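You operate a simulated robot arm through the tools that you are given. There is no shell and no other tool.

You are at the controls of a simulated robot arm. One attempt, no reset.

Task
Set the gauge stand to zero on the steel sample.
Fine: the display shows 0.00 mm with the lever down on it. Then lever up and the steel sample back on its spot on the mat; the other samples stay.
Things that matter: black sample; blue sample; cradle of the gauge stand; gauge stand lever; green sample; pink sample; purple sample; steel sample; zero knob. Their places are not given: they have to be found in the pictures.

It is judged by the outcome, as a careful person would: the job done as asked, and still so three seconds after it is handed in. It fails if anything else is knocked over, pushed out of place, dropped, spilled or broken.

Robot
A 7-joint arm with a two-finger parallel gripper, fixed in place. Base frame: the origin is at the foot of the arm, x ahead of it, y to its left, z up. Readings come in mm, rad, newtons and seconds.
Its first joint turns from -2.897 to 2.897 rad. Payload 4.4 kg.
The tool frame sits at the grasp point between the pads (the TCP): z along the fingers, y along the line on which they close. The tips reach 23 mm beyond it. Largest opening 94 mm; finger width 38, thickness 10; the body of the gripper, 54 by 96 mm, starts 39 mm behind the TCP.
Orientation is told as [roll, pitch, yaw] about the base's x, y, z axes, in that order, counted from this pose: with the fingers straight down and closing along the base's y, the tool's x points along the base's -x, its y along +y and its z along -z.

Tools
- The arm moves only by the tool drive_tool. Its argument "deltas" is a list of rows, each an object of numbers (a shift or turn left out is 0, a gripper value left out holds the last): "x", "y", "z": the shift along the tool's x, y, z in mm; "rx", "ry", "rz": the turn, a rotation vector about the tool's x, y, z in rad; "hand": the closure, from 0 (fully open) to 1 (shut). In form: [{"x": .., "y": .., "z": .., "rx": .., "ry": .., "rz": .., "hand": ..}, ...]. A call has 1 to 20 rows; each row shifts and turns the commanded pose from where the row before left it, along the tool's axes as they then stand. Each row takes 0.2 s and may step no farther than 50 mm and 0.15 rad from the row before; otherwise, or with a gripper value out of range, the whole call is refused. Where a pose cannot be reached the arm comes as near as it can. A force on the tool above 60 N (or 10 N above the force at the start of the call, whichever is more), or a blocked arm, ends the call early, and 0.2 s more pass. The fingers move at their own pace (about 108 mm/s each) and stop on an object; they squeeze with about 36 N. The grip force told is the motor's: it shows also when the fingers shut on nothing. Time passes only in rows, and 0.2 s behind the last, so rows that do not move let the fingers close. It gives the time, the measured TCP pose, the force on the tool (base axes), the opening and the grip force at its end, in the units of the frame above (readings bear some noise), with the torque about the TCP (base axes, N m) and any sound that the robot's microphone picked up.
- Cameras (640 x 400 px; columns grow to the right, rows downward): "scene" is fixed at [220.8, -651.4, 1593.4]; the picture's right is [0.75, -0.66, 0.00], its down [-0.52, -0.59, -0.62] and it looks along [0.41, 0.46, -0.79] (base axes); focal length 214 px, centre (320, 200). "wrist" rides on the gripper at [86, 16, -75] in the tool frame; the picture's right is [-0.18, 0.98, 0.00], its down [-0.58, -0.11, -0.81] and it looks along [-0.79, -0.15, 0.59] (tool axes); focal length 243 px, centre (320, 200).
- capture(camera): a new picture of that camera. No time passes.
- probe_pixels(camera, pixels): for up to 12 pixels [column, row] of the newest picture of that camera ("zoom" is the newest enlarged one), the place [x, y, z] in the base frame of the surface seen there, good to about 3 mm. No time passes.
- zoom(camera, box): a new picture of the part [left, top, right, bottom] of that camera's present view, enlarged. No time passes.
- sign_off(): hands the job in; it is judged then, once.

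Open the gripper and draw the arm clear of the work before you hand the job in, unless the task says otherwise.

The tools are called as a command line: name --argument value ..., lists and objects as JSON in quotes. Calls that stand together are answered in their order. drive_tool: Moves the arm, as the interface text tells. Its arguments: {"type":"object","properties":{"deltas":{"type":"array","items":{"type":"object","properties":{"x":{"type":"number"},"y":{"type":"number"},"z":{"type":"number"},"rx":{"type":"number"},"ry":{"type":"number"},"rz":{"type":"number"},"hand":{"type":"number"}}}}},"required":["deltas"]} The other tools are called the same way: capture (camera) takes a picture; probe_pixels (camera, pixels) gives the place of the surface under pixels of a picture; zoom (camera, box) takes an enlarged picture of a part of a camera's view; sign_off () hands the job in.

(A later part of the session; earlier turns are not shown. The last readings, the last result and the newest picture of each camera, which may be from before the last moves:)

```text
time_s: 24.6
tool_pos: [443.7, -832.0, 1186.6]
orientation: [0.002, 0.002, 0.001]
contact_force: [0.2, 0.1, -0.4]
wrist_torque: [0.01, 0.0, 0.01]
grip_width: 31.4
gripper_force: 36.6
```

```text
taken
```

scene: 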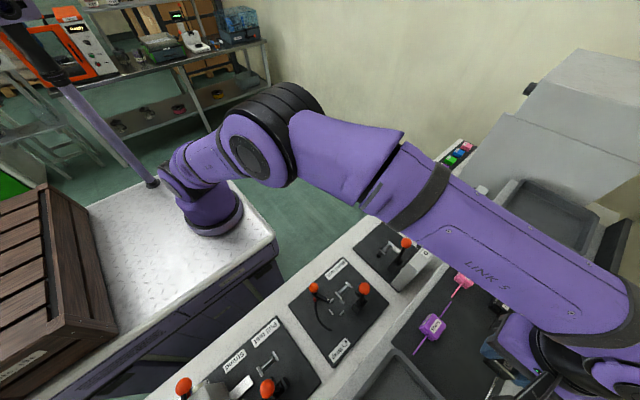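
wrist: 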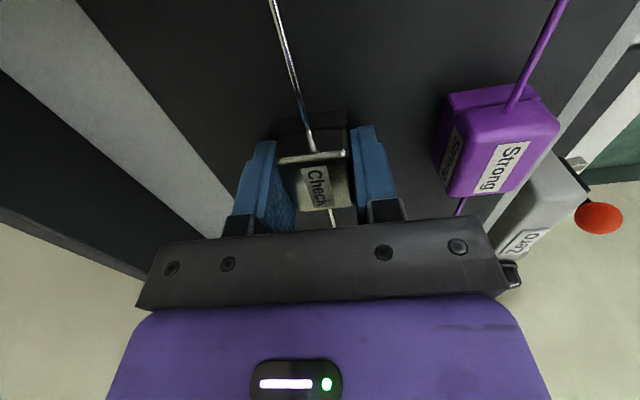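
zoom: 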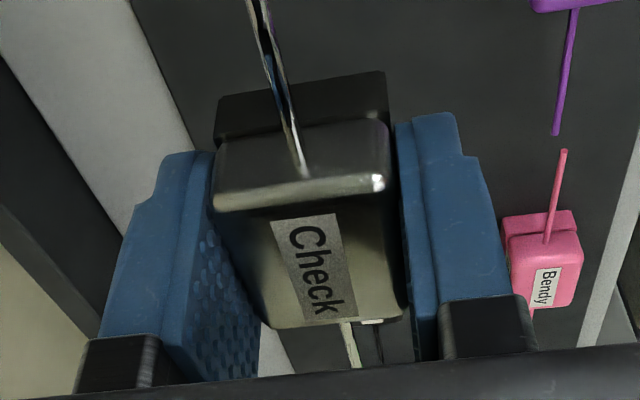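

Offsets: the sample centre is about 3.5 mm to -x of the TCP, y aligned, rod axis ≈6 mm below TCP. I carry it at z≈1186 gently to above the +y side of the cradle, at about (637,-500).

drive_tool --deltas '[{"x": -3.9, "y": 6.6}, {"x": -3.9, "y": 6.6}, {"x": -7.7, "y": 13.3}, {"x": -7.7, "y": 13.3}, {"x": -12.2, "y": 21}, {"x": -12.2, "y": 21}, {"x": -12.2, "y": 21}, {"x": -12.2, "y": 21}, {"x": -12.2, "y": 21}, {"x": -12.2, "y": 21}, {"x": -12.2, "y": 21}, {"x": -12.2, "y": 21}, {"x": -12.2, "y": 21}, {"x": -12.2, "y": 21}, {"x": -12.2, "y": 21}, {"x": -12.2, "y": 21}, {"x": -7.7, "y": 13.3}, {"x": -7.7, "y": 13.3}, {"x": -3.9, "y": 6.6}, {"x": -3.9, "y": 6.6}]'

capture --camera "wrist"

capture --camera "scene"

```text
time_s: 28.8
tool_pos: [636.6, -500.8, 1186.3]
orientation: [0.0, -0.001, -0.001]
contact_force: [-0.3, 0.5, -0.7]
wrist_torque: [0.01, -0.02, -0.02]
grip_width: 31.1
gripper_force: 36.2
```

```text
taken
```

wrist: 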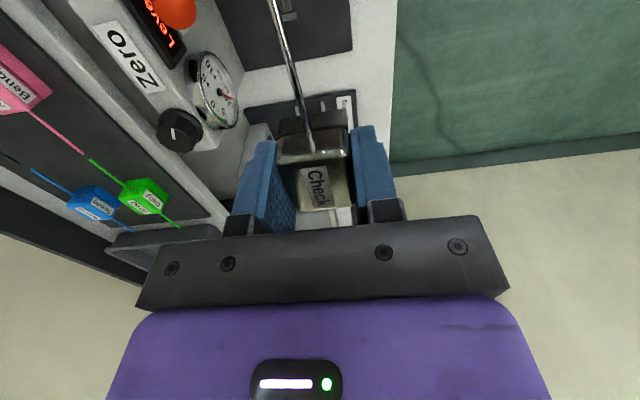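

```text
taken
```

scene: 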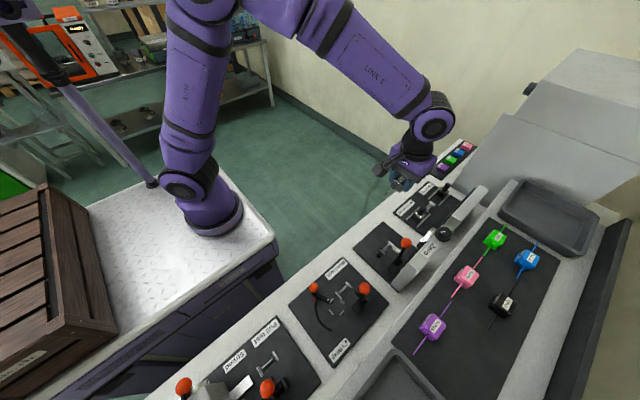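

Still held at 31.1 mm. I descend at y≈-500 to z≈1000, checking the surroundings.

drive_tool --deltas '[{"z": 5}, {"z": 10}, {"z": 16}, {"z": 18}, {"z": 18}, {"z": 18}, {"z": 18}, {"z": 18}, {"z": 18}, {"z": 18}, {"z": 12}, {"z": 10}, {"z": 7}, {}]'

capture --camera "wrist"

zoom --camera "wrist" --box '[160, 0, 400, 200]'

zoom --camera "scene" --box '[360, 180, 470, 280]'

```text
time_s: 31.8
tool_pos: [637.2, -500.9, 999.8]
orientation: [-0.001, 0.0, 0.001]
contact_force: [0.3, 0.1, -0.1]
wrist_torque: [0.01, -0.01, 0.02]
grip_width: 31.2
gripper_force: 36.0
```

```text
taken
```

wrist: 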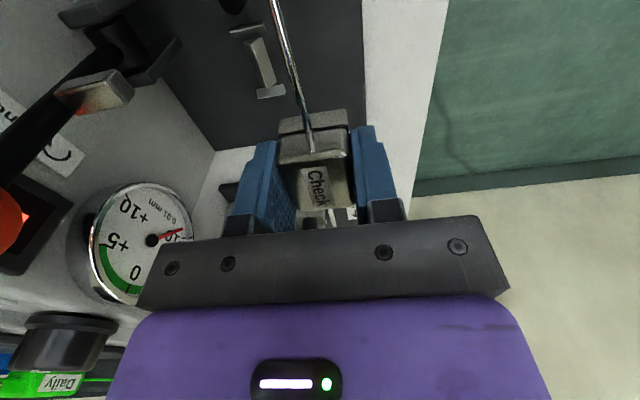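

```text
2.00 times, centred on (280, 100) of wrist
```

zoom: 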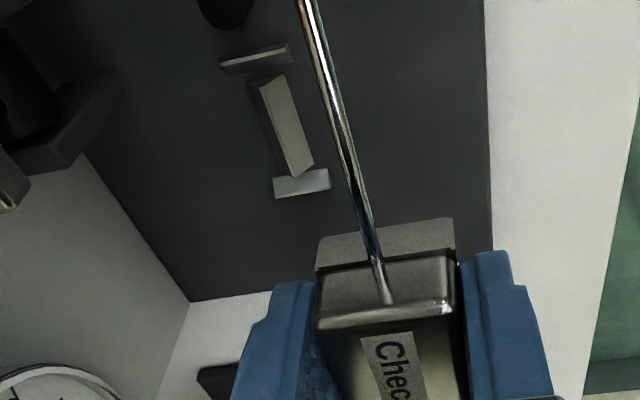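

```text
4.00 times, centred on (415, 230) of scene
```

zoom: 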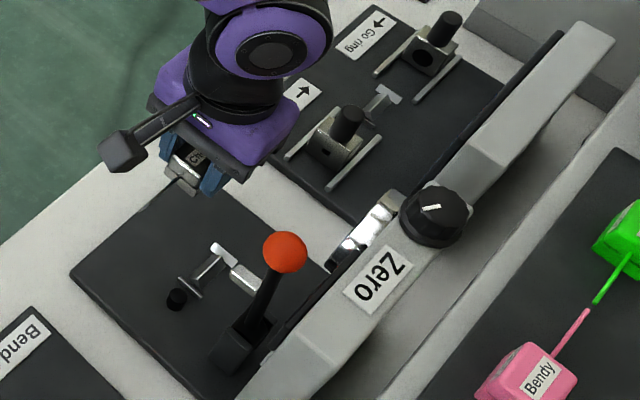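

The camera boom is physical (scene zoom 122,150), so I check clearances: hammer at wrist (105,90), cradle plates at zoom (255,57) and (302,183). I probe them.

probe_pixels --camera "wrist" --pixels '[[80, 95], [110, 75], [128, 88], [100, 105], [15, 215], [60, 60], [120, 50], [160, 45], [235, 5], [100, 20], [150, 210], [70, 325]]'

zoom --camera "wrist" --box '[210, 0, 310, 110]'

```text
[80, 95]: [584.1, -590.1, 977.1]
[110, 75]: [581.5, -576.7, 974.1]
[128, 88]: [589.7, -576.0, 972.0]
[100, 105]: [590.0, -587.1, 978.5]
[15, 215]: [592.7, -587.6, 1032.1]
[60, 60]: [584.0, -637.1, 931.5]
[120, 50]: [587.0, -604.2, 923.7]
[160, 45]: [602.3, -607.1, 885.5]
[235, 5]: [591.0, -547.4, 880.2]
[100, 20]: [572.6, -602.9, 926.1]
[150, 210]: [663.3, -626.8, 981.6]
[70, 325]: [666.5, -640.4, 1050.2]
```

```text
3.64 times, centred on (260, 55) of wrist
```

zoom: 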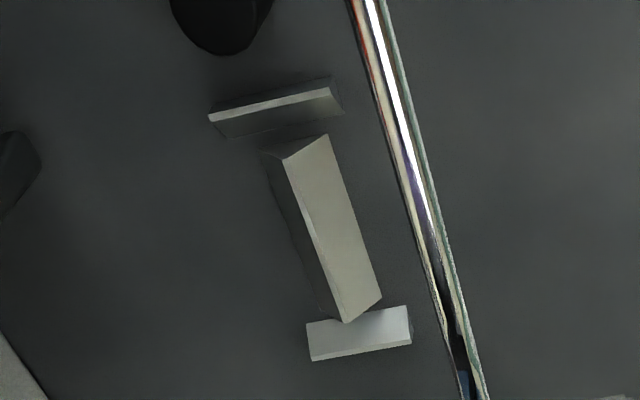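

I probe the ridge, plates and pin from this viewpoint.

probe_pixels --camera "zoom" --pixels '[[285, 162], [345, 318], [315, 240], [340, 210], [325, 140], [378, 295], [215, 122], [330, 93], [270, 125], [315, 352], [405, 335], [360, 325]]'

probe_pixels --camera "zoom" --pixels '[[270, 105], [335, 85], [310, 325], [405, 308], [265, 150], [325, 310], [290, 230], [370, 260], [220, 20], [220, 45], [180, 20], [260, 20]]'

```text
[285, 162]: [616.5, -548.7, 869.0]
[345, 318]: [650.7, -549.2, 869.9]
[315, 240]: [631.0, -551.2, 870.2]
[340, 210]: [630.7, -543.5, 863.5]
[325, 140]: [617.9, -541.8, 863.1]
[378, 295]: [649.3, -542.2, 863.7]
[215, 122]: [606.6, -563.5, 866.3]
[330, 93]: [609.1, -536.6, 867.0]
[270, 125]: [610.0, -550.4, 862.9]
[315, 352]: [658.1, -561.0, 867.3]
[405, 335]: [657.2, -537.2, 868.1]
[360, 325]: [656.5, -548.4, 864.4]
```

```text
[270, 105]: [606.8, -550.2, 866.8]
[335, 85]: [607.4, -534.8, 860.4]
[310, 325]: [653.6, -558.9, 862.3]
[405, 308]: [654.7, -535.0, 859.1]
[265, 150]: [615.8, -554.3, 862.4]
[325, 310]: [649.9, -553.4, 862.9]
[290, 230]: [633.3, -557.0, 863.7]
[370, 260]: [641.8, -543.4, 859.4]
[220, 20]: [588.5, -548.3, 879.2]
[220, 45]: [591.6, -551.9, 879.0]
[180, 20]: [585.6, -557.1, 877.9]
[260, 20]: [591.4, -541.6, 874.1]
```

Ridge apex is y≈-549, x 616–651; plates span y -536…-562; pin at (589,-549,880). I check the held rod's y and body's x here.

zoom --camera "wrist" --box '[250, 40, 390, 220]'

probe_pixels --camera "wrist" --pixels '[[278, 30], [290, 70], [300, 110], [310, 150], [283, 162], [345, 155], [315, 172], [325, 205], [285, 130], [345, 118], [300, 130], [330, 125]]'

```text
2.22 times, centred on (320, 130) of wrist
```

zoom: 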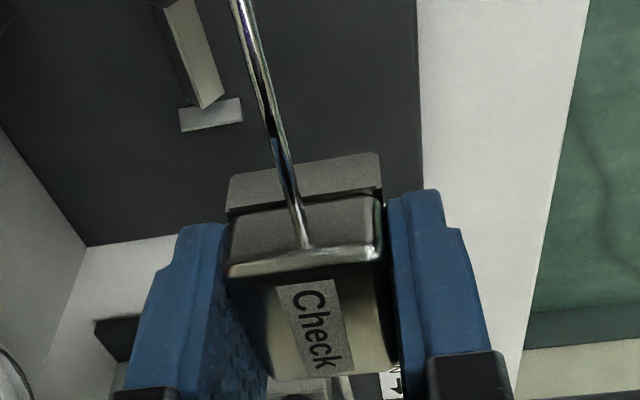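

```text
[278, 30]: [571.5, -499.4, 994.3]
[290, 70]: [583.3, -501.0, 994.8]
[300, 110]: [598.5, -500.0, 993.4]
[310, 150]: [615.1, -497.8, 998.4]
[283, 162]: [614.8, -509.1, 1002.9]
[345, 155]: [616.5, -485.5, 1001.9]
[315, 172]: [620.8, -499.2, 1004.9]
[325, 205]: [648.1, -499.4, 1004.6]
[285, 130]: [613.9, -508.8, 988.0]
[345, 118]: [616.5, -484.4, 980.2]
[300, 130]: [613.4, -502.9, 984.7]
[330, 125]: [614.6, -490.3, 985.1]
```

Rod y ≈ TCP+0.8 and body x spans ≈614.5–652.5, well aligned with the cradle. I descend to z≈902 and then slide to y≈-549.5 over the ridge.

drive_tool --deltas '[{"z": 6}, {"z": 10}, {"z": 14}, {"z": 16}, {"z": 16}, {"z": 14}, {"z": 10}, {"z": 8}, {"z": 4}, {}, {"y": -5, "x": 0.5}, {"y": -8, "x": 0.5}, {"y": -10}, {"y": -10}, {"y": -8}, {"y": -5}, {"y": -2.6}, {}]'

capture --camera "wrist"

zoom --camera "wrist" --box '[220, 40, 420, 230]'

zoom --camera "scene" --box '[360, 200, 450, 280]'

```text
time_s: 35.6
tool_pos: [635.3, -548.7, 902.2]
orientation: [-0.001, 0.0, -0.001]
contact_force: [-0.3, -0.1, -0.4]
wrist_torque: [0.04, -0.01, 0.03]
grip_width: 31.4
gripper_force: 36.4
```

```text
taken
```

wrist: 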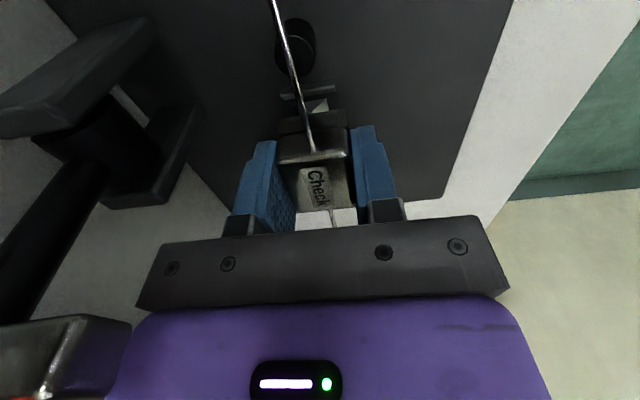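

```text
2.11 times, centred on (320, 135) of wrist
```

zoom: 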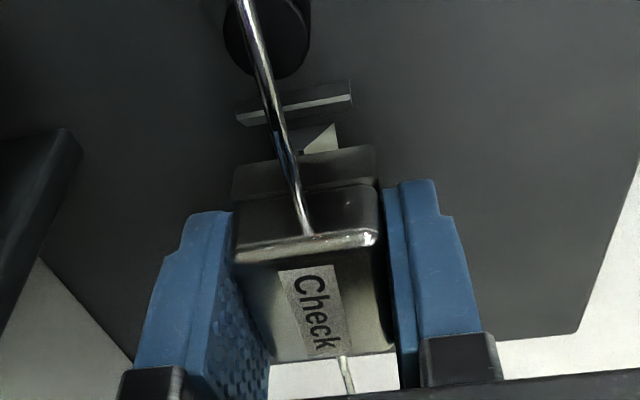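

```text
5.00 times, centred on (405, 240) of scene
```

zoom: 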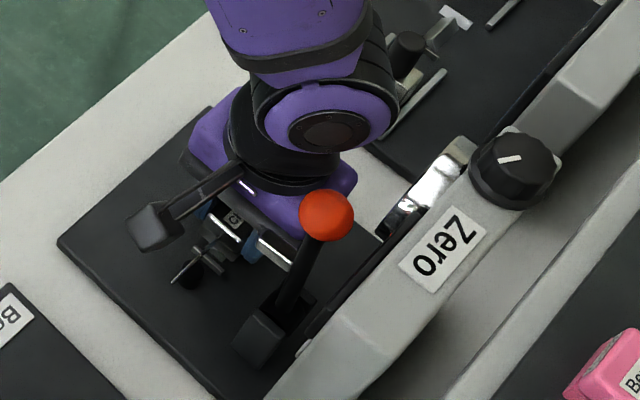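

The rod is above the pin (zoom 268,35) and the body above the ridge. I lower in small steps to near seating and watch the force.

drive_tool --deltas '[{"z": 3}, {"z": 3}, {"z": 2}, {"z": 2}, {"z": 1}, {}]'

zoom --camera "wrist" --box '[220, 40, 420, 230]'

```text
time_s: 37.0
tool_pos: [635.9, -549.8, 890.6]
orientation: [-0.001, 0.001, -0.001]
contact_force: [0.3, 0.5, -0.2]
wrist_torque: [-0.01, 0.02, -0.01]
grip_width: 31.5
gripper_force: 36.0
```

```text
2.11 times, centred on (320, 135) of wrist
```

zoom: 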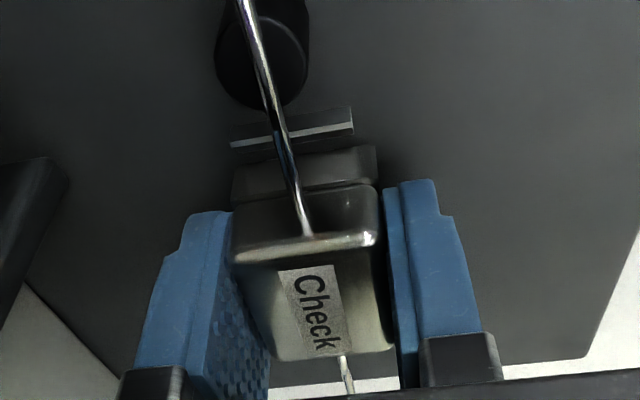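

No contact yet at z≈890.6; the body is between the plates. I lower in 1 mm steps.

drive_tool --deltas '[{"z": 1}, {"z": 1}, {}]'

drive_tool --deltas '[{"z": 0.7}, {}]'

drive_tool --deltas '[{"z": 0.7}, {}]'

zoom --camera "wrist" --box '[220, 40, 420, 230]'

```text
time_s: 37.8
tool_pos: [637.1, -548.3, 888.0]
orientation: [0.001, 0.0, -0.001]
contact_force: [-0.3, -0.7, -0.9]
wrist_torque: [0.03, 0.0, -0.02]
grip_width: 31.4
gripper_force: 36.0
```

```text
time_s: 38.4
tool_pos: [635.1, -549.4, 887.2]
orientation: [0.002, 0.001, 0.0]
contact_force: [0.2, -1.6, 0.0]
wrist_torque: [-0.04, -0.01, -0.02]
grip_width: 31.4
gripper_force: 35.9
```

```text
time_s: 39.0
tool_pos: [635.1, -548.8, 888.0]
orientation: [-0.001, -0.001, -0.002]
contact_force: [-2.8, 0.4, 8.7]
wrist_torque: [-0.01, -0.09, -0.02]
grip_width: 31.4
gripper_force: 36.0
```

```text
2.11 times, centred on (320, 135) of wrist
```

zoom: 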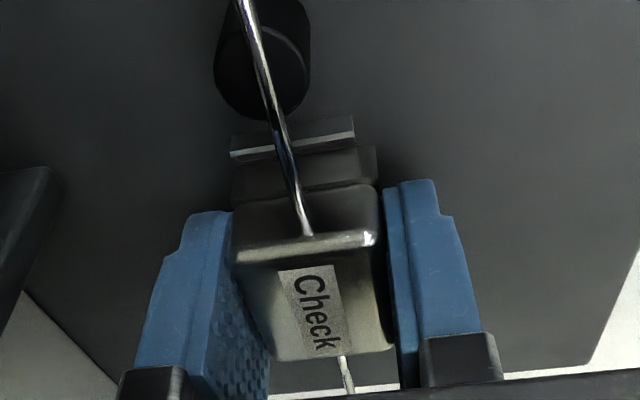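

Contact Fz=8.7 N with Fx=-2.8 N and torque placing it at x≈655: the body's +x lower edge rides on the +x plate. I lift 1.5 mm, shift 2 mm to -x, and lower again.

drive_tool --deltas '[{"z": -1.5}, {"x": 2}, {}, {"z": 1}, {}]'

drive_tool --deltas '[{"z": 0.6}, {}]'

drive_tool --deltas '[{"z": 0.6}, {}]'

```text
time_s: 40.2
tool_pos: [634.5, -547.9, 887.6]
orientation: [0.001, 0.0, 0.0]
contact_force: [0.2, -0.7, 1.0]
wrist_torque: [-0.05, -0.02, -0.01]
grip_width: 31.4
gripper_force: 36.5
```

```text
time_s: 40.8
tool_pos: [633.8, -549.3, 888.8]
orientation: [0.0, 0.0, 0.0]
contact_force: [3.1, -3.4, 2.8]
wrist_torque: [-0.1, -0.05, -0.02]
grip_width: 31.4
gripper_force: 36.0
```

```text
time_s: 41.4
tool_pos: [635.0, -548.9, 888.1]
orientation: [-0.001, -0.002, -0.002]
contact_force: [2.1, -5.7, 13.2]
wrist_torque: [-0.11, 0.01, -0.03]
grip_width: 31.6
gripper_force: 36.0
```

Now Fy=-5.7 N and Fx slightly positive: the groove meets the ridge with the sample about 1 mm too far +y. I ease up, shift -1 mm in y and +0.7 mm in x, and lower again.

drive_tool --deltas '[{"z": -1.5}, {"x": -0.8, "y": -1}, {}, {"z": 1}, {}]'

drive_tool --deltas '[{"z": 0.6}, {}]'

drive_tool --deltas '[{"z": 0.6}, {}]'

zoom --camera "wrist" --box '[220, 40, 420, 230]'

```text
time_s: 42.6
tool_pos: [634.4, -549.0, 887.2]
orientation: [0.0, 0.001, 0.001]
contact_force: [-1.1, 3.6, 12.3]
wrist_torque: [0.18, -0.16, 0.07]
grip_width: 31.5
gripper_force: 36.2
```

```text
time_s: 43.2
tool_pos: [635.1, -551.1, 888.6]
orientation: [-0.002, -0.001, -0.001]
contact_force: [-2.9, 6.9, 21.1]
wrist_torque: [0.2, -0.05, 0.0]
grip_width: 31.1
gripper_force: 35.8
```

```text
time_s: 43.8
tool_pos: [634.2, -550.7, 887.0]
orientation: [0.0, -0.002, 0.0]
contact_force: [0.3, 2.7, 27.8]
wrist_torque: [0.11, -0.03, -0.01]
grip_width: 31.4
gripper_force: 35.9
```

```text
2.11 times, centred on (320, 135) of wrist
```

zoom: 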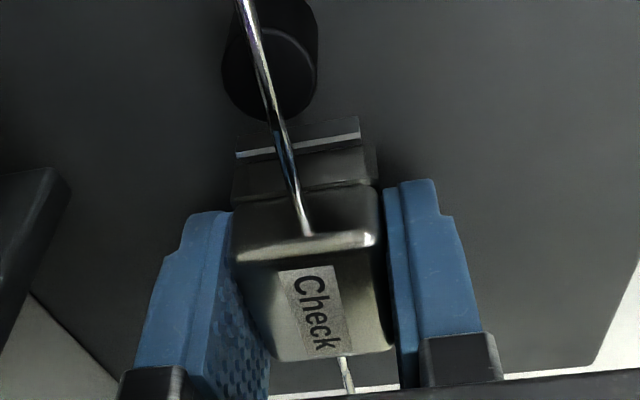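

The forces are now central (Fz 28 N, Fy small): the sample is seated at TCP z≈887. I ease the downward command and open to ~46 mm.

drive_tool --deltas '[{"z": -0.8}, {"z": -0.4}, {}, {"hand": 0.85}, {"hand": 0.6}, {"hand": 0.5}, {}]'

capture --camera "wrist"

zoom --camera "wrist" --box '[220, 40, 420, 230]'

```text
time_s: 45.4
tool_pos: [634.5, -550.3, 887.9]
orientation: [-0.001, -0.001, 0.0]
contact_force: [0.4, 0.5, 0.2]
wrist_torque: [-0.01, -0.01, 0.01]
grip_width: 47.1
gripper_force: 0.1
```

```text
taken
```

wrist: 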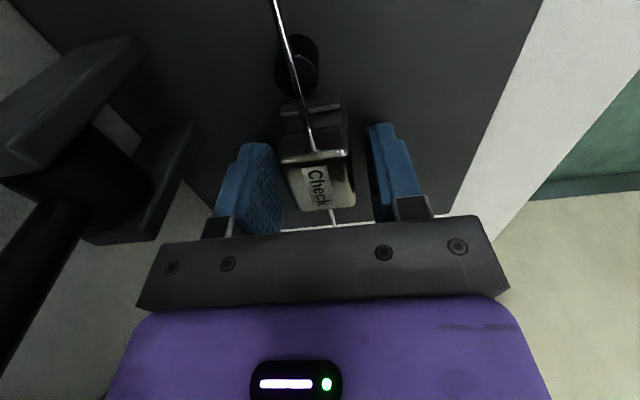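

```text
2.11 times, centred on (320, 135) of wrist
```

zoom: 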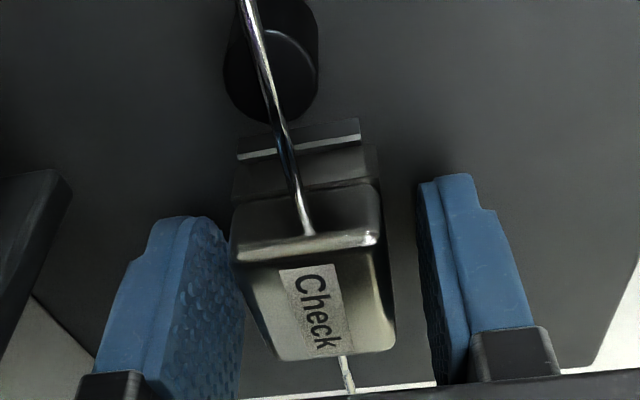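

Released; the sample stays seated. I probe its resting place, then move the fingers +x 10 mm, up 38 mm and away to +y.

probe_pixels --camera "zoom" --pixels '[[245, 15], [262, 70], [280, 130], [300, 215], [245, 245], [370, 235], [310, 260], [300, 345], [275, 80], [240, 60], [245, 180], [375, 170]]'

drive_tool --deltas '[{"x": -4}, {"x": -6}, {"z": -6}, {"z": -10}, {"z": -12}, {"z": -10}, {"y": 12}, {"y": 20}, {"y": 25}, {"y": 25}, {"y": 20}, {}]'

capture --camera "wrist"

zoom --camera "scene" --box '[360, 210, 440, 280]'

```text
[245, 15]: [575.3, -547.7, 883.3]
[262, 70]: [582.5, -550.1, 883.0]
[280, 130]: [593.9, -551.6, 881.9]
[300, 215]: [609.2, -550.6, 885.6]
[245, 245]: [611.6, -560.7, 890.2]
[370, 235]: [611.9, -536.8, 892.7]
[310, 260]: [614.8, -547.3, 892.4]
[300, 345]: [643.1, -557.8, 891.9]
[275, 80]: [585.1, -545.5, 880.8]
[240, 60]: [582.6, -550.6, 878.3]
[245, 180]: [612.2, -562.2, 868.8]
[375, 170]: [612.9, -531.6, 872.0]
```

```text
time_s: 48.0
tool_pos: [645.2, -446.9, 925.5]
orientation: [-0.001, 0.002, -0.002]
contact_force: [0.0, -0.5, 0.7]
wrist_torque: [-0.02, -0.02, 0.02]
grip_width: 47.1
gripper_force: 0.1
```

```text
taken
```

wrist: 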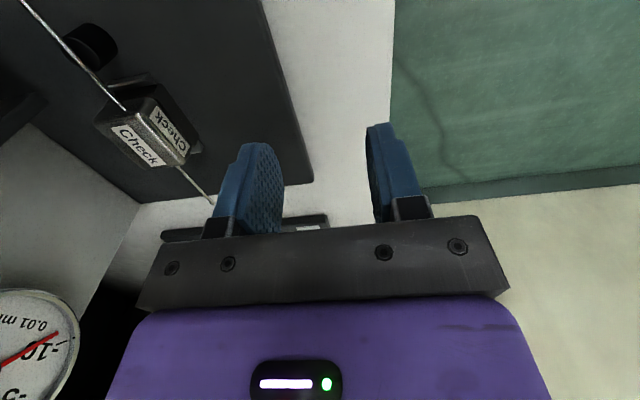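

```text
5.71 times, centred on (400, 245) of scene
```

zoom: 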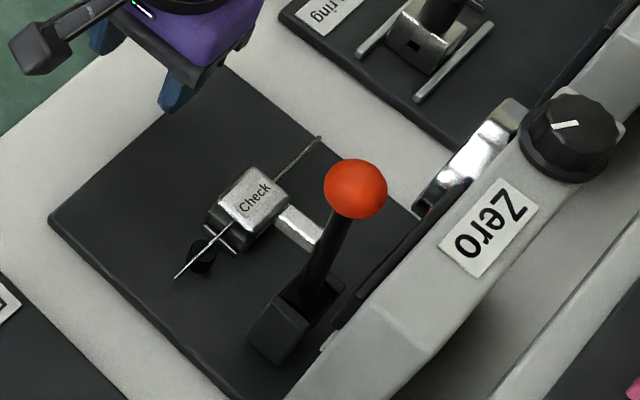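

The sample sits in the cradle with the rod on the pin. I zoom for detail.

zoom --camera "wrist" --box '[10, 0, 230, 210]'

```text
1.90 times, centred on (120, 105) of wrist
```

zoom: 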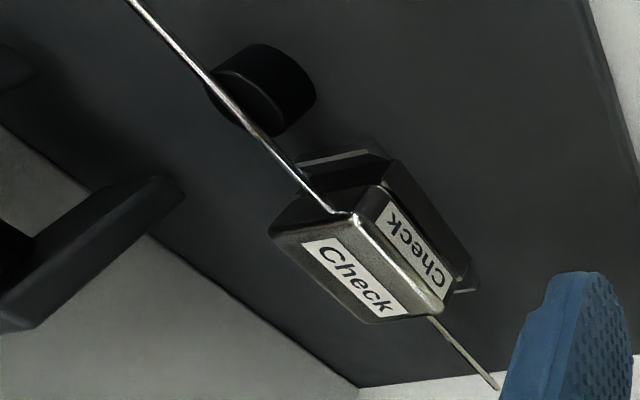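

The sample is properly seated. Next the lever: I rise to z≈1200 and turn to yaw -90° so the fingers close along x on the ball.

drive_tool --deltas '[{"z": -45}, {"z": -46}, {"z": -46}, {"z": -46}, {"z": -46}, {"z": -46}, {"rz": 0.1428}, {"rz": 0.1428}, {"rz": 0.1428}, {"rz": 0.1428}, {"rz": 0.1428}, {"rz": 0.1428}, {"rz": 0.1428}, {"rz": 0.1428}, {"rz": 0.1428}, {"rz": 0.1428}, {"rz": 0.1428}, {}]'

capture --camera "wrist"

zoom --camera "scene" --box '[370, 210, 460, 290]'

```text
time_s: 51.8
tool_pos: [644.8, -447.1, 1200.5]
orientation: [0.002, 0.001, -1.574]
contact_force: [0.2, -0.7, -0.2]
wrist_torque: [-0.02, -0.01, 0.02]
grip_width: 47.2
gripper_force: 0.0
```

```text
taken
```

wrist: 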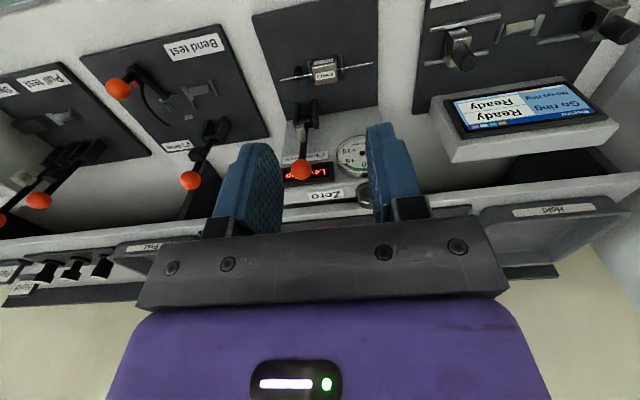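

```text
5.00 times, centred on (415, 250) of scene
```

zoom: 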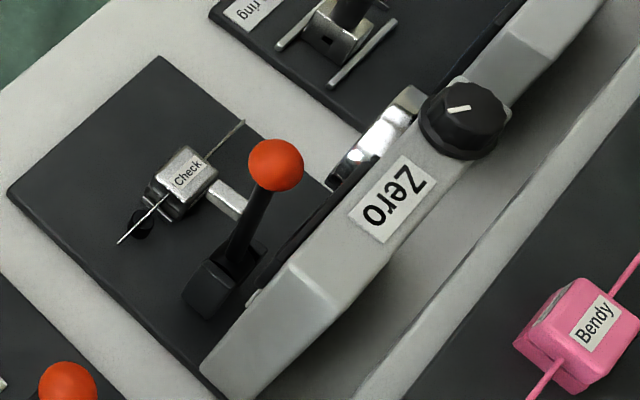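

I probe the ball, lever and hinge from this view for accurate positions.

zoom --camera "wrist" --box '[260, 90, 380, 210]'

probe_pixels --camera "wrist" --pixels '[[302, 170], [298, 170], [306, 170], [302, 166], [302, 174], [302, 150], [303, 135], [304, 120], [304, 110], [300, 115], [310, 180], [330, 180]]'

probe_pixels --camera "scene" --pixels '[[406, 242], [406, 238], [402, 242], [410, 242], [406, 246], [403, 252], [400, 258], [415, 258], [396, 265], [443, 231], [437, 235], [449, 232]]'

```text
3.33 times, centred on (320, 150) of wrist
```

zoom: 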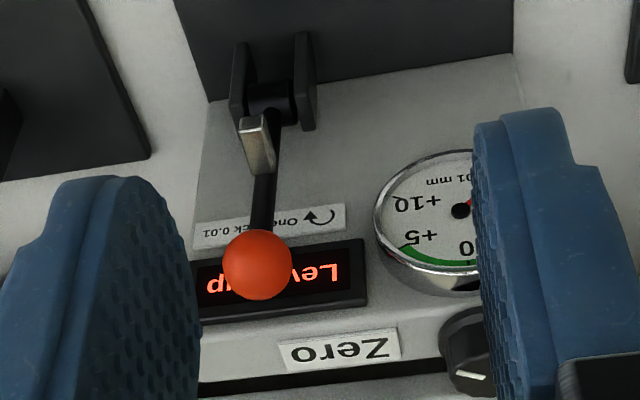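

```text
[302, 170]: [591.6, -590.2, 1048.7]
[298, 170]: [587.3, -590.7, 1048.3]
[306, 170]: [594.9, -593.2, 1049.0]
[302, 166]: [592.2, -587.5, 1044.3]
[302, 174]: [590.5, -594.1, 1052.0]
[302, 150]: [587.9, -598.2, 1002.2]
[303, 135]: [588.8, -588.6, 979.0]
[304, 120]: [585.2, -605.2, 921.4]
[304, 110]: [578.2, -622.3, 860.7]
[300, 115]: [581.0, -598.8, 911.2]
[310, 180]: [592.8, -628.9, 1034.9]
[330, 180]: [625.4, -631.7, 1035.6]
```

```text
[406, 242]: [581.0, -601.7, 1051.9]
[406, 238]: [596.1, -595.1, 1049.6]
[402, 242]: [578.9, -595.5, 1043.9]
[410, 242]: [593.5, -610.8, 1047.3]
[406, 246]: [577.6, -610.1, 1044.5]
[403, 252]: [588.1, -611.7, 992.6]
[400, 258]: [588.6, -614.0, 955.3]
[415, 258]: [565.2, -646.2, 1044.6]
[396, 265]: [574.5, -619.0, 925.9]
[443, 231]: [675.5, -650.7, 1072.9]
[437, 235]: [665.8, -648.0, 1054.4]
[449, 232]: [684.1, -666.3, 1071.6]
```

Ball centre is about (587.6,-601,1039), hinge near (y -609, z 916), and the hammer should swing 90° onto the pin. I move above the ball at z≈1110 and open to ~60 mm.

drive_tool --deltas '[{"hand": 0.36, "x": -30.4, "y": -11.4, "z": 18}, {"x": -30.4, "y": -11.4, "z": 18}, {"x": -30.4, "y": -11.4, "z": 18}, {"x": -30.4, "y": -11.4, "z": 18}, {"x": -30.4, "y": -11.4, "z": 18}, {}]'

capture --camera "wrist"

zoom --camera "scene" --box '[360, 180, 470, 290]'

```text
time_s: 53.2
tool_pos: [588.8, -600.8, 1111.1]
orientation: [0.0, 0.001, -1.571]
contact_force: [-0.5, 0.3, -0.2]
wrist_torque: [-0.05, 0.01, 0.03]
grip_width: 60.3
gripper_force: 0.0
```

```text
taken
```

wrist: 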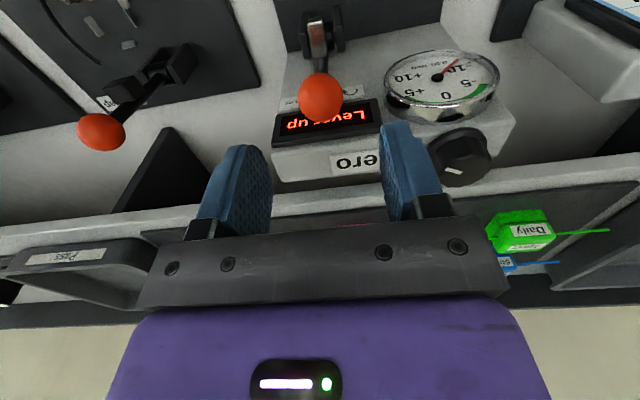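

```text
3.64 times, centred on (415, 235) of scene
```

zoom: 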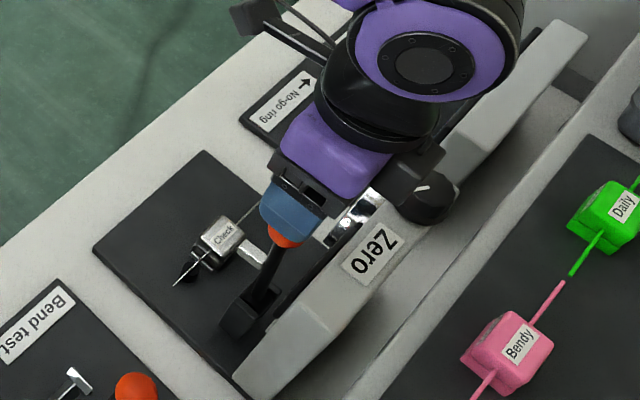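

The ball projects at (321,98), exactly under the TCP. I descend 71 mm and close on the ball.

drive_tool --deltas '[{"z": 20}, {"z": 20}, {"z": 18}, {"z": 13}, {}, {"hand": 0.6}, {"hand": 0.8}, {"hand": 1.0}, {}, {}]'

capture --camera "wrist"

```text
time_s: 55.4
tool_pos: [588.9, -600.3, 1038.0]
orientation: [-0.002, 0.0, -1.57]
contact_force: [10.0, -1.3, -0.6]
wrist_torque: [-0.21, -0.01, 0.05]
grip_width: 29.1
gripper_force: 45.2
```

```text
taken
```

wrist: 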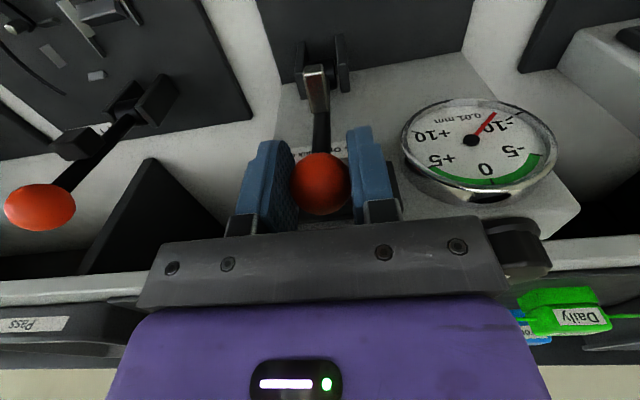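

The ball is gripped (29.1 mm). I start the arc with the first five steps toward +y and check forces.

drive_tool --deltas '[{"y": 0.5}, {"x": 6.4, "z": 0.5}, {"x": 6.4, "z": 1.0}, {"x": 12.6, "z": 2.8}, {"x": 12.3, "z": 4.2}, {}]'

zoom --camera "scene" --box '[360, 180, 470, 290]'

```text
time_s: 56.8
tool_pos: [590.1, -562.2, 1031.0]
orientation: [0.0, 0.0, -1.571]
contact_force: [19.0, -10.1, 1.5]
wrist_torque: [-1.25, -0.04, 0.05]
grip_width: 29.2
gripper_force: 44.8
```

```text
3.64 times, centred on (415, 235) of scene
```

zoom: 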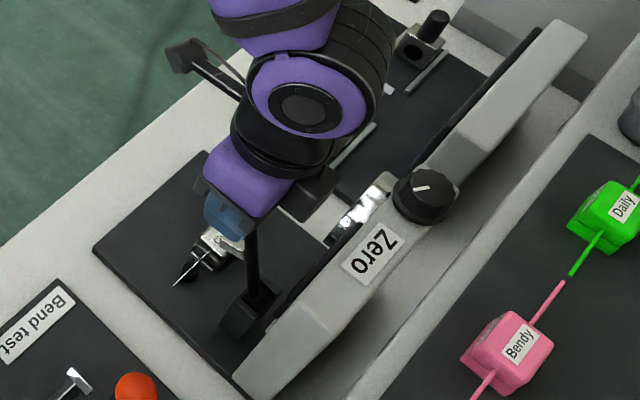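

The lever follows (torque is the pads pivoting on the ball). Fx is 19 N, so I trim x by +0.8 the other way to see its sign and go on along the arc.

drive_tool --deltas '[{"y": -0.8}, {}]'

drive_tool --deltas '[{"x": 11.7, "z": 5.4}, {"x": 11.1, "z": 6.5}, {"x": 10.4, "z": 7.8}, {"x": 9.5, "z": 8.7}, {}]'

```text
time_s: 57.4
tool_pos: [589.3, -562.4, 1031.0]
orientation: [0.001, 0.0, -1.569]
contact_force: [24.0, -6.4, 4.0]
wrist_torque: [-0.97, -0.06, 0.09]
grip_width: 29.4
gripper_force: 44.8
```

```text
time_s: 58.6
tool_pos: [589.0, -518.1, 1002.1]
orientation: [0.0, -0.001, -1.571]
contact_force: [31.9, -3.3, 13.0]
wrist_torque: [-1.33, -0.03, 0.21]
grip_width: 29.0
gripper_force: 44.8
```

Fx rose with the -x trim, so the tool should go to +x. I trim +1.5 mm in x and continue the arc.

drive_tool --deltas '[{"y": 0.8}, {"y": 0.7}, {}]'

drive_tool --deltas '[{"x": 8.5, "z": 9.8}, {"x": 7.5, "z": 10.5}, {"x": 6.3, "z": 11.3}, {}]'

zoom --camera "scene" --box '[360, 180, 470, 290]'

```text
time_s: 59.4
tool_pos: [589.4, -519.7, 1001.0]
orientation: [-0.002, 0.0, -1.571]
contact_force: [19.6, -0.6, 5.7]
wrist_torque: [-0.66, 0.06, 0.15]
grip_width: 29.2
gripper_force: 45.0
```

```text
time_s: 60.4
tool_pos: [588.1, -496.4, 970.1]
orientation: [0.0, 0.005, -1.569]
contact_force: [15.8, 3.1, 9.3]
wrist_torque: [-0.87, 0.07, 0.2]
grip_width: 29.4
gripper_force: 45.6
```

```text
3.64 times, centred on (415, 235) of scene
```

zoom: 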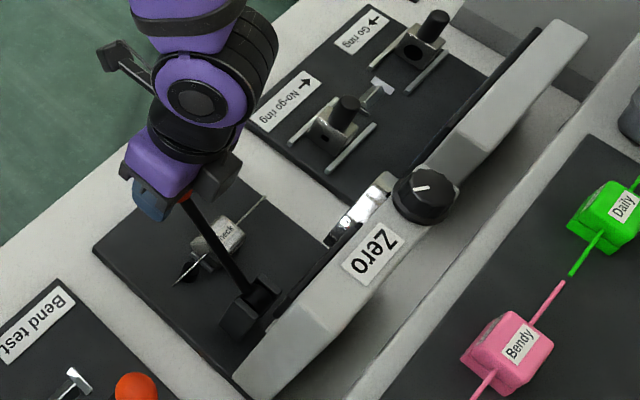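

The lever is two-thirds down. I continue with a small x trim.

drive_tool --deltas '[{"y": 0.7}, {"x": 5.1, "z": 11.9}, {"x": 3.9, "z": 12.3}, {"x": 2.5, "z": 12.7}, {}]'

drive_tool --deltas '[{"x": 0.8, "z": 6.4}, {"x": 0.4, "z": 6.4}, {}]'

capture --camera "wrist"

zoom --camera "scene" --box '[360, 200, 450, 280]'

```text
time_s: 61.6
tool_pos: [589.9, -483.7, 934.2]
orientation: [-0.001, 0.001, -1.57]
contact_force: [0.4, 1.1, 7.8]
wrist_torque: [-1.0, 0.0, 0.06]
grip_width: 29.5
gripper_force: 45.1
```

```text
time_s: 62.4
tool_pos: [587.5, -481.8, 922.1]
orientation: [-0.001, 0.001, -1.571]
contact_force: [-7.6, 10.0, 7.3]
wrist_torque: [-1.05, -0.13, -0.11]
grip_width: 29.0
gripper_force: 45.2
```

```text
taken
```

wrist: 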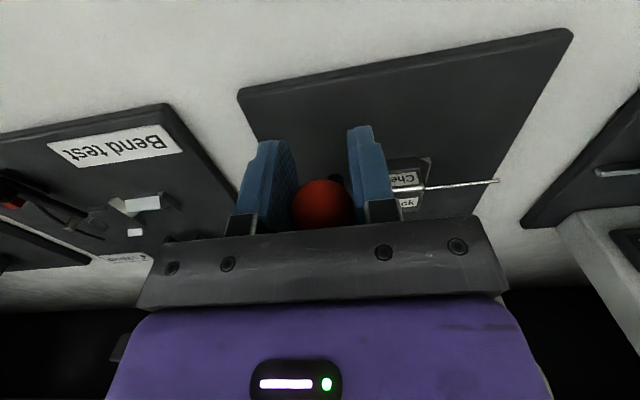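

```text
5.00 times, centred on (405, 240) of scene
```

zoom: 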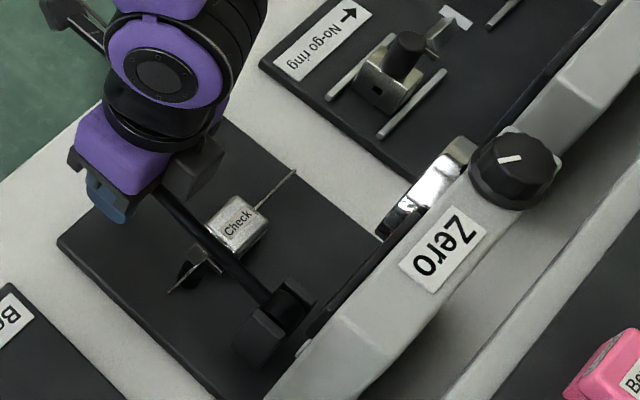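

The lever is near horizontal. I lower in 3 mm steps, watching Fz for the hammer's contact.

drive_tool --deltas '[{"z": 3}, {"z": 3}, {}]'

drive_tool --deltas '[{"z": 3}, {"x": -0.3, "z": 2}, {}]'

drive_tool --deltas '[{"z": 2}, {}]'

zoom --camera "scene" --box '[360, 210, 440, 280]'

```text
time_s: 63.2
tool_pos: [588.6, -482.5, 913.9]
orientation: [-0.001, 0.003, -1.57]
contact_force: [-12.1, 17.7, 6.1]
wrist_torque: [-0.87, -0.2, -0.11]
grip_width: 29.4
gripper_force: 44.9
```

```text
time_s: 64.0
tool_pos: [588.9, -483.3, 910.4]
orientation: [0.002, 0.002, -1.57]
contact_force: [-17.5, 23.0, 4.8]
wrist_torque: [-1.02, -0.24, -0.13]
grip_width: 29.2
gripper_force: 45.7
```

```text
time_s: 64.6
tool_pos: [588.3, -483.8, 907.8]
orientation: [0.0, 0.001, -1.57]
contact_force: [-15.2, 23.7, 6.4]
wrist_torque: [-1.2, -0.23, -0.1]
grip_width: 29.3
gripper_force: 44.7
```

```text
5.71 times, centred on (400, 245) of scene
```

zoom: 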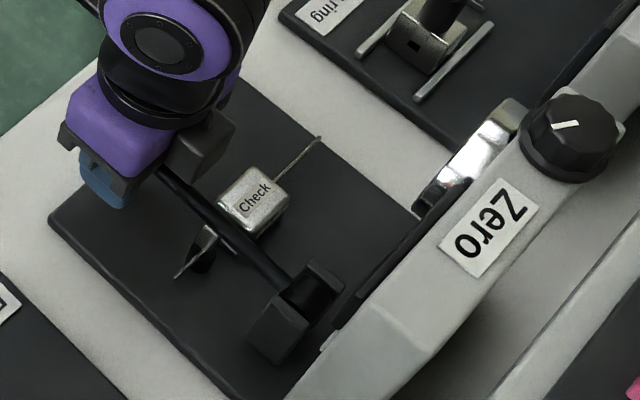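

Fy=+24, Fx=-15: I trim +1 mm in y and -0.7 mm in x, then keep lowering carefully.

drive_tool --deltas '[{"x": 1, "y": -0.7}, {}]'

drive_tool --deltas '[{"z": 2}, {}]'

drive_tool --deltas '[{"z": 2}, {}]'

capture --camera "wrist"

```text
time_s: 65.2
tool_pos: [588.9, -483.3, 908.1]
orientation: [0.002, -0.002, -1.572]
contact_force: [-6.1, 11.6, 0.4]
wrist_torque: [-0.46, -0.15, -0.03]
grip_width: 29.1
gripper_force: 44.7
```

```text
time_s: 65.8
tool_pos: [588.9, -483.9, 906.8]
orientation: [0.003, -0.001, -1.571]
contact_force: [-5.5, 14.3, 6.9]
wrist_torque: [-1.37, -0.06, -0.02]
grip_width: 29.2
gripper_force: 44.8
```

```text
time_s: 66.4
tool_pos: [589.2, -484.1, 904.4]
orientation: [0.003, -0.002, -1.57]
contact_force: [-0.8, 11.1, 7.2]
wrist_torque: [-1.37, -0.04, 0.02]
grip_width: 29.2
gripper_force: 44.9
```

```text
taken
```

wrist: 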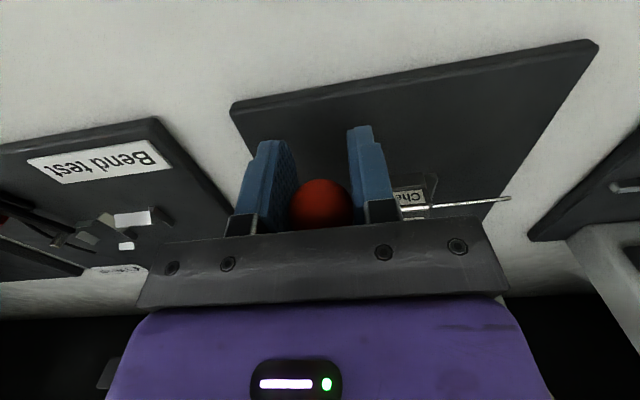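

No distinct stop yet (Fz≈7 N is pivot friction). I continue in small steps.

drive_tool --deltas '[{"z": 1.5}, {}]'

drive_tool --deltas '[{"z": 1.5}, {}]'

drive_tool --deltas '[{"z": 1.5}, {}]'

zoom --camera "scene" --box '[375, 225, 425, 270]'

```text
time_s: 67.0
tool_pos: [588.4, -483.3, 903.4]
orientation: [0.002, -0.002, -1.571]
contact_force: [3.1, 6.7, 7.7]
wrist_torque: [-1.33, 0.02, 0.03]
grip_width: 29.1
gripper_force: 45.5
```

```text
time_s: 67.6
tool_pos: [588.8, -484.2, 901.1]
orientation: [-0.001, -0.002, -1.571]
contact_force: [3.9, 2.2, 8.0]
wrist_torque: [-1.25, 0.04, 0.02]
grip_width: 29.4
gripper_force: 45.3
```

```text
time_s: 68.2
tool_pos: [589.0, -483.8, 899.7]
orientation: [-0.001, -0.003, -1.572]
contact_force: [8.9, -2.4, 9.1]
wrist_torque: [-1.25, 0.09, 0.05]
grip_width: 29.2
gripper_force: 45.0
```

```text
8.89 times, centred on (400, 248) of scene
```

zoom: 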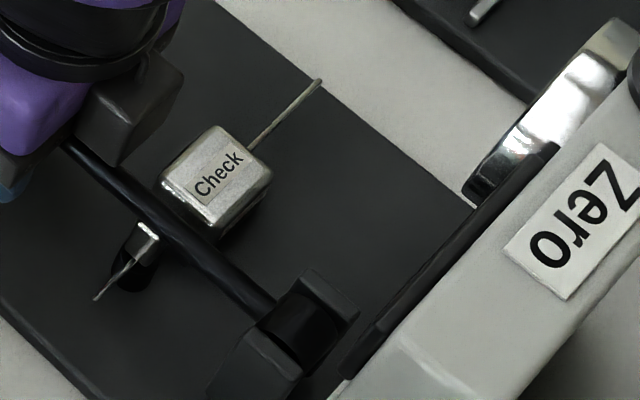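

The hammer is near the rod at zoom (150,232). I continue downward with slight -y trims.

drive_tool --deltas '[{"x": -0.3, "y": 0.4, "z": 1.5}, {}]'

drive_tool --deltas '[{"x": -0.3, "z": 1.5}, {}]'

drive_tool --deltas '[{"x": -0.4, "z": 1.5}, {}]'

zoom --camera "scene" --box '[375, 225, 425, 270]'

```text
time_s: 68.8
tool_pos: [589.2, -482.4, 897.9]
orientation: [0.002, -0.003, -1.571]
contact_force: [6.3, -0.7, 20.1]
wrist_torque: [-0.97, 0.07, 0.0]
grip_width: 29.3
gripper_force: 44.7
```

```text
time_s: 69.4
tool_pos: [589.1, -482.8, 897.3]
orientation: [0.001, -0.002, -1.571]
contact_force: [8.3, -0.7, 35.4]
wrist_torque: [-0.18, 0.09, 0.02]
grip_width: 29.2
gripper_force: 45.0
```

```text
time_s: 70.0
tool_pos: [588.0, -484.4, 895.6]
orientation: [0.001, 0.001, -1.571]
contact_force: [7.1, 0.6, 35.3]
wrist_torque: [-0.11, 0.09, 0.02]
grip_width: 29.1
gripper_force: 44.7
```

```text
8.89 times, centred on (400, 248) of scene
```

zoom: 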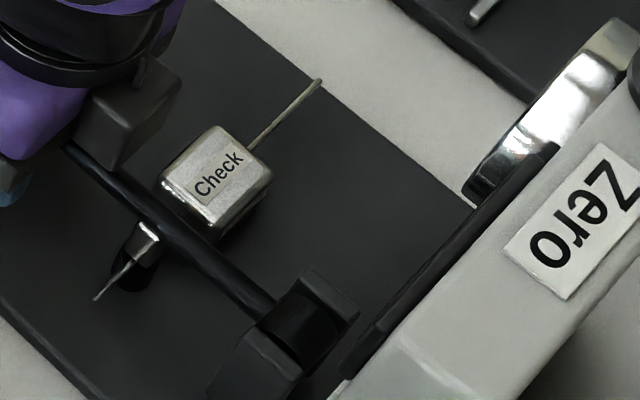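

Fz jumped to 35 N at z≈897: the hammer is down on the rod. I ease off 1.5 mm, open the fingers, and rise clear straight up to look at the display.

drive_tool --deltas '[{"z": -1.2}, {}, {"hand": 0.8}, {"hand": 0.6}, {"hand": 0.4}, {}]'

zoom --camera "scene" --box '[360, 210, 440, 280]'

```text
time_s: 71.4
tool_pos: [588.8, -483.7, 895.8]
orientation: [0.0, 0.0, -1.572]
contact_force: [0.4, -0.1, 0.3]
wrist_torque: [0.01, 0.0, -0.01]
grip_width: 56.4
gripper_force: 0.2
```

```text
5.71 times, centred on (400, 245) of scene
```

zoom: 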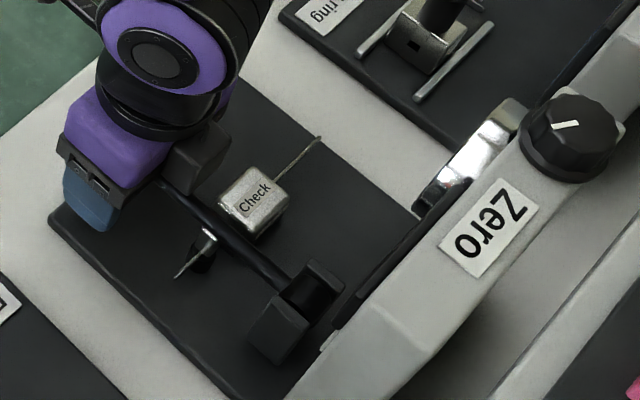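

The lever stays down. I rise to z≈1190 to read the display.

drive_tool --deltas '[{"z": -10}, {"z": -25}, {"z": -40}, {"z": -45}, {"z": -45}, {"z": -45}, {"z": -45}, {"z": -35}, {}]'

capture --camera "wrist"

zoom --camera "wrist" --box '[280, 80, 440, 210]'

```text
time_s: 73.4
tool_pos: [590.4, -483.5, 1186.9]
orientation: [0.0, 0.0, -1.57]
contact_force: [-0.2, 0.0, -0.1]
wrist_torque: [0.04, 0.03, 0.0]
grip_width: 56.5
gripper_force: 0.1
```

```text
taken
```

wrist: 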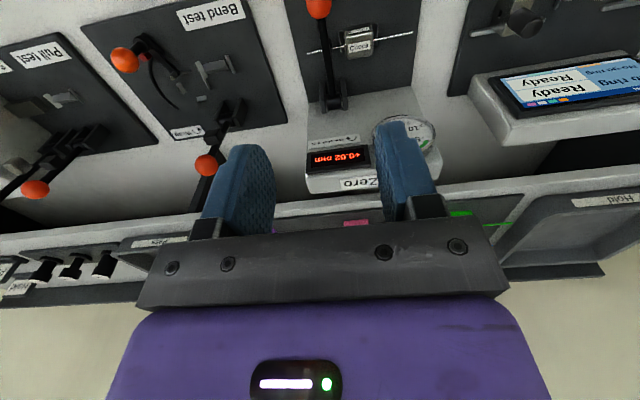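

```text
3.08 times, centred on (360, 145) of wrist
```

zoom: 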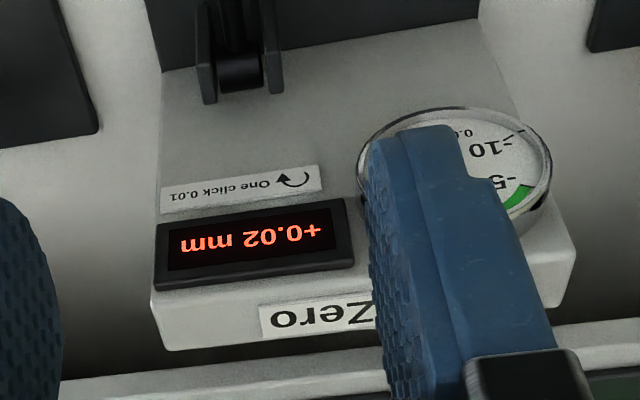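

The display (upside down in this view) seems to read "+0.02 mm". I zoom further on it and the click label with its arrow.

zoom --camera "wrist" --box '[305, 135, 375, 180]'

zoom --camera "scene" --box '[425, 215, 465, 250]'

probe_pixels --camera "zoom" --pixels '[[300, 180], [270, 130], [340, 130], [310, 90], [230, 200], [380, 200], [310, 260], [250, 260], [370, 110], [200, 120], [420, 260], [330, 200]]'

```text
8.89 times, centred on (340, 158) of wrist
```

zoom: 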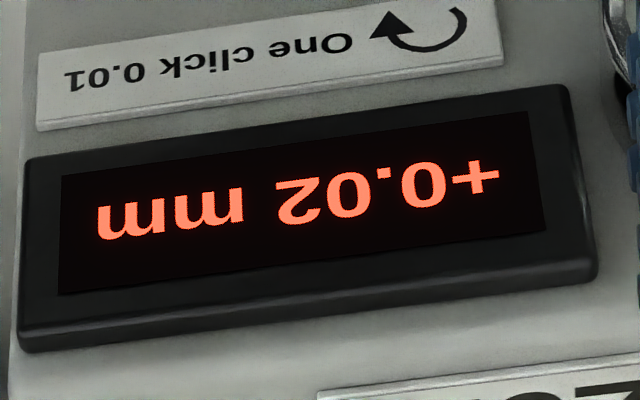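

```text
11.43 times, centred on (445, 232) of scene
```

zoom: 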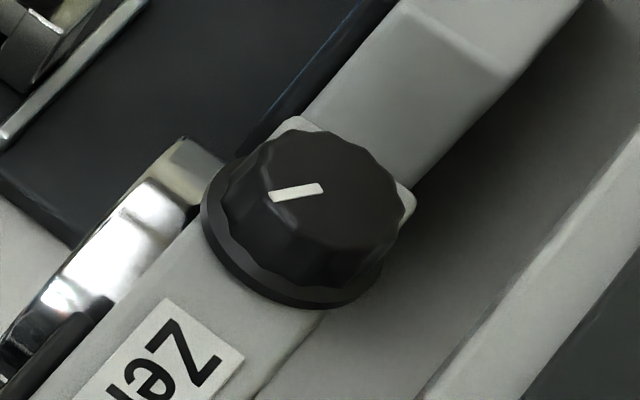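

```text
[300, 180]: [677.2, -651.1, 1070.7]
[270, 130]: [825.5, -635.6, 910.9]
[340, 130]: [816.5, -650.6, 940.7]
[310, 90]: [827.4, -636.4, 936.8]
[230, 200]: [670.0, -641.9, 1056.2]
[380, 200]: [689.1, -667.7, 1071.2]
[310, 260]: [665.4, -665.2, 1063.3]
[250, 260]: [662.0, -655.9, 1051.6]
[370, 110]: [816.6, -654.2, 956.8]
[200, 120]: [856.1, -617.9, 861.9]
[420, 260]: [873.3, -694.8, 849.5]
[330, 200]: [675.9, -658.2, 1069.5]
```

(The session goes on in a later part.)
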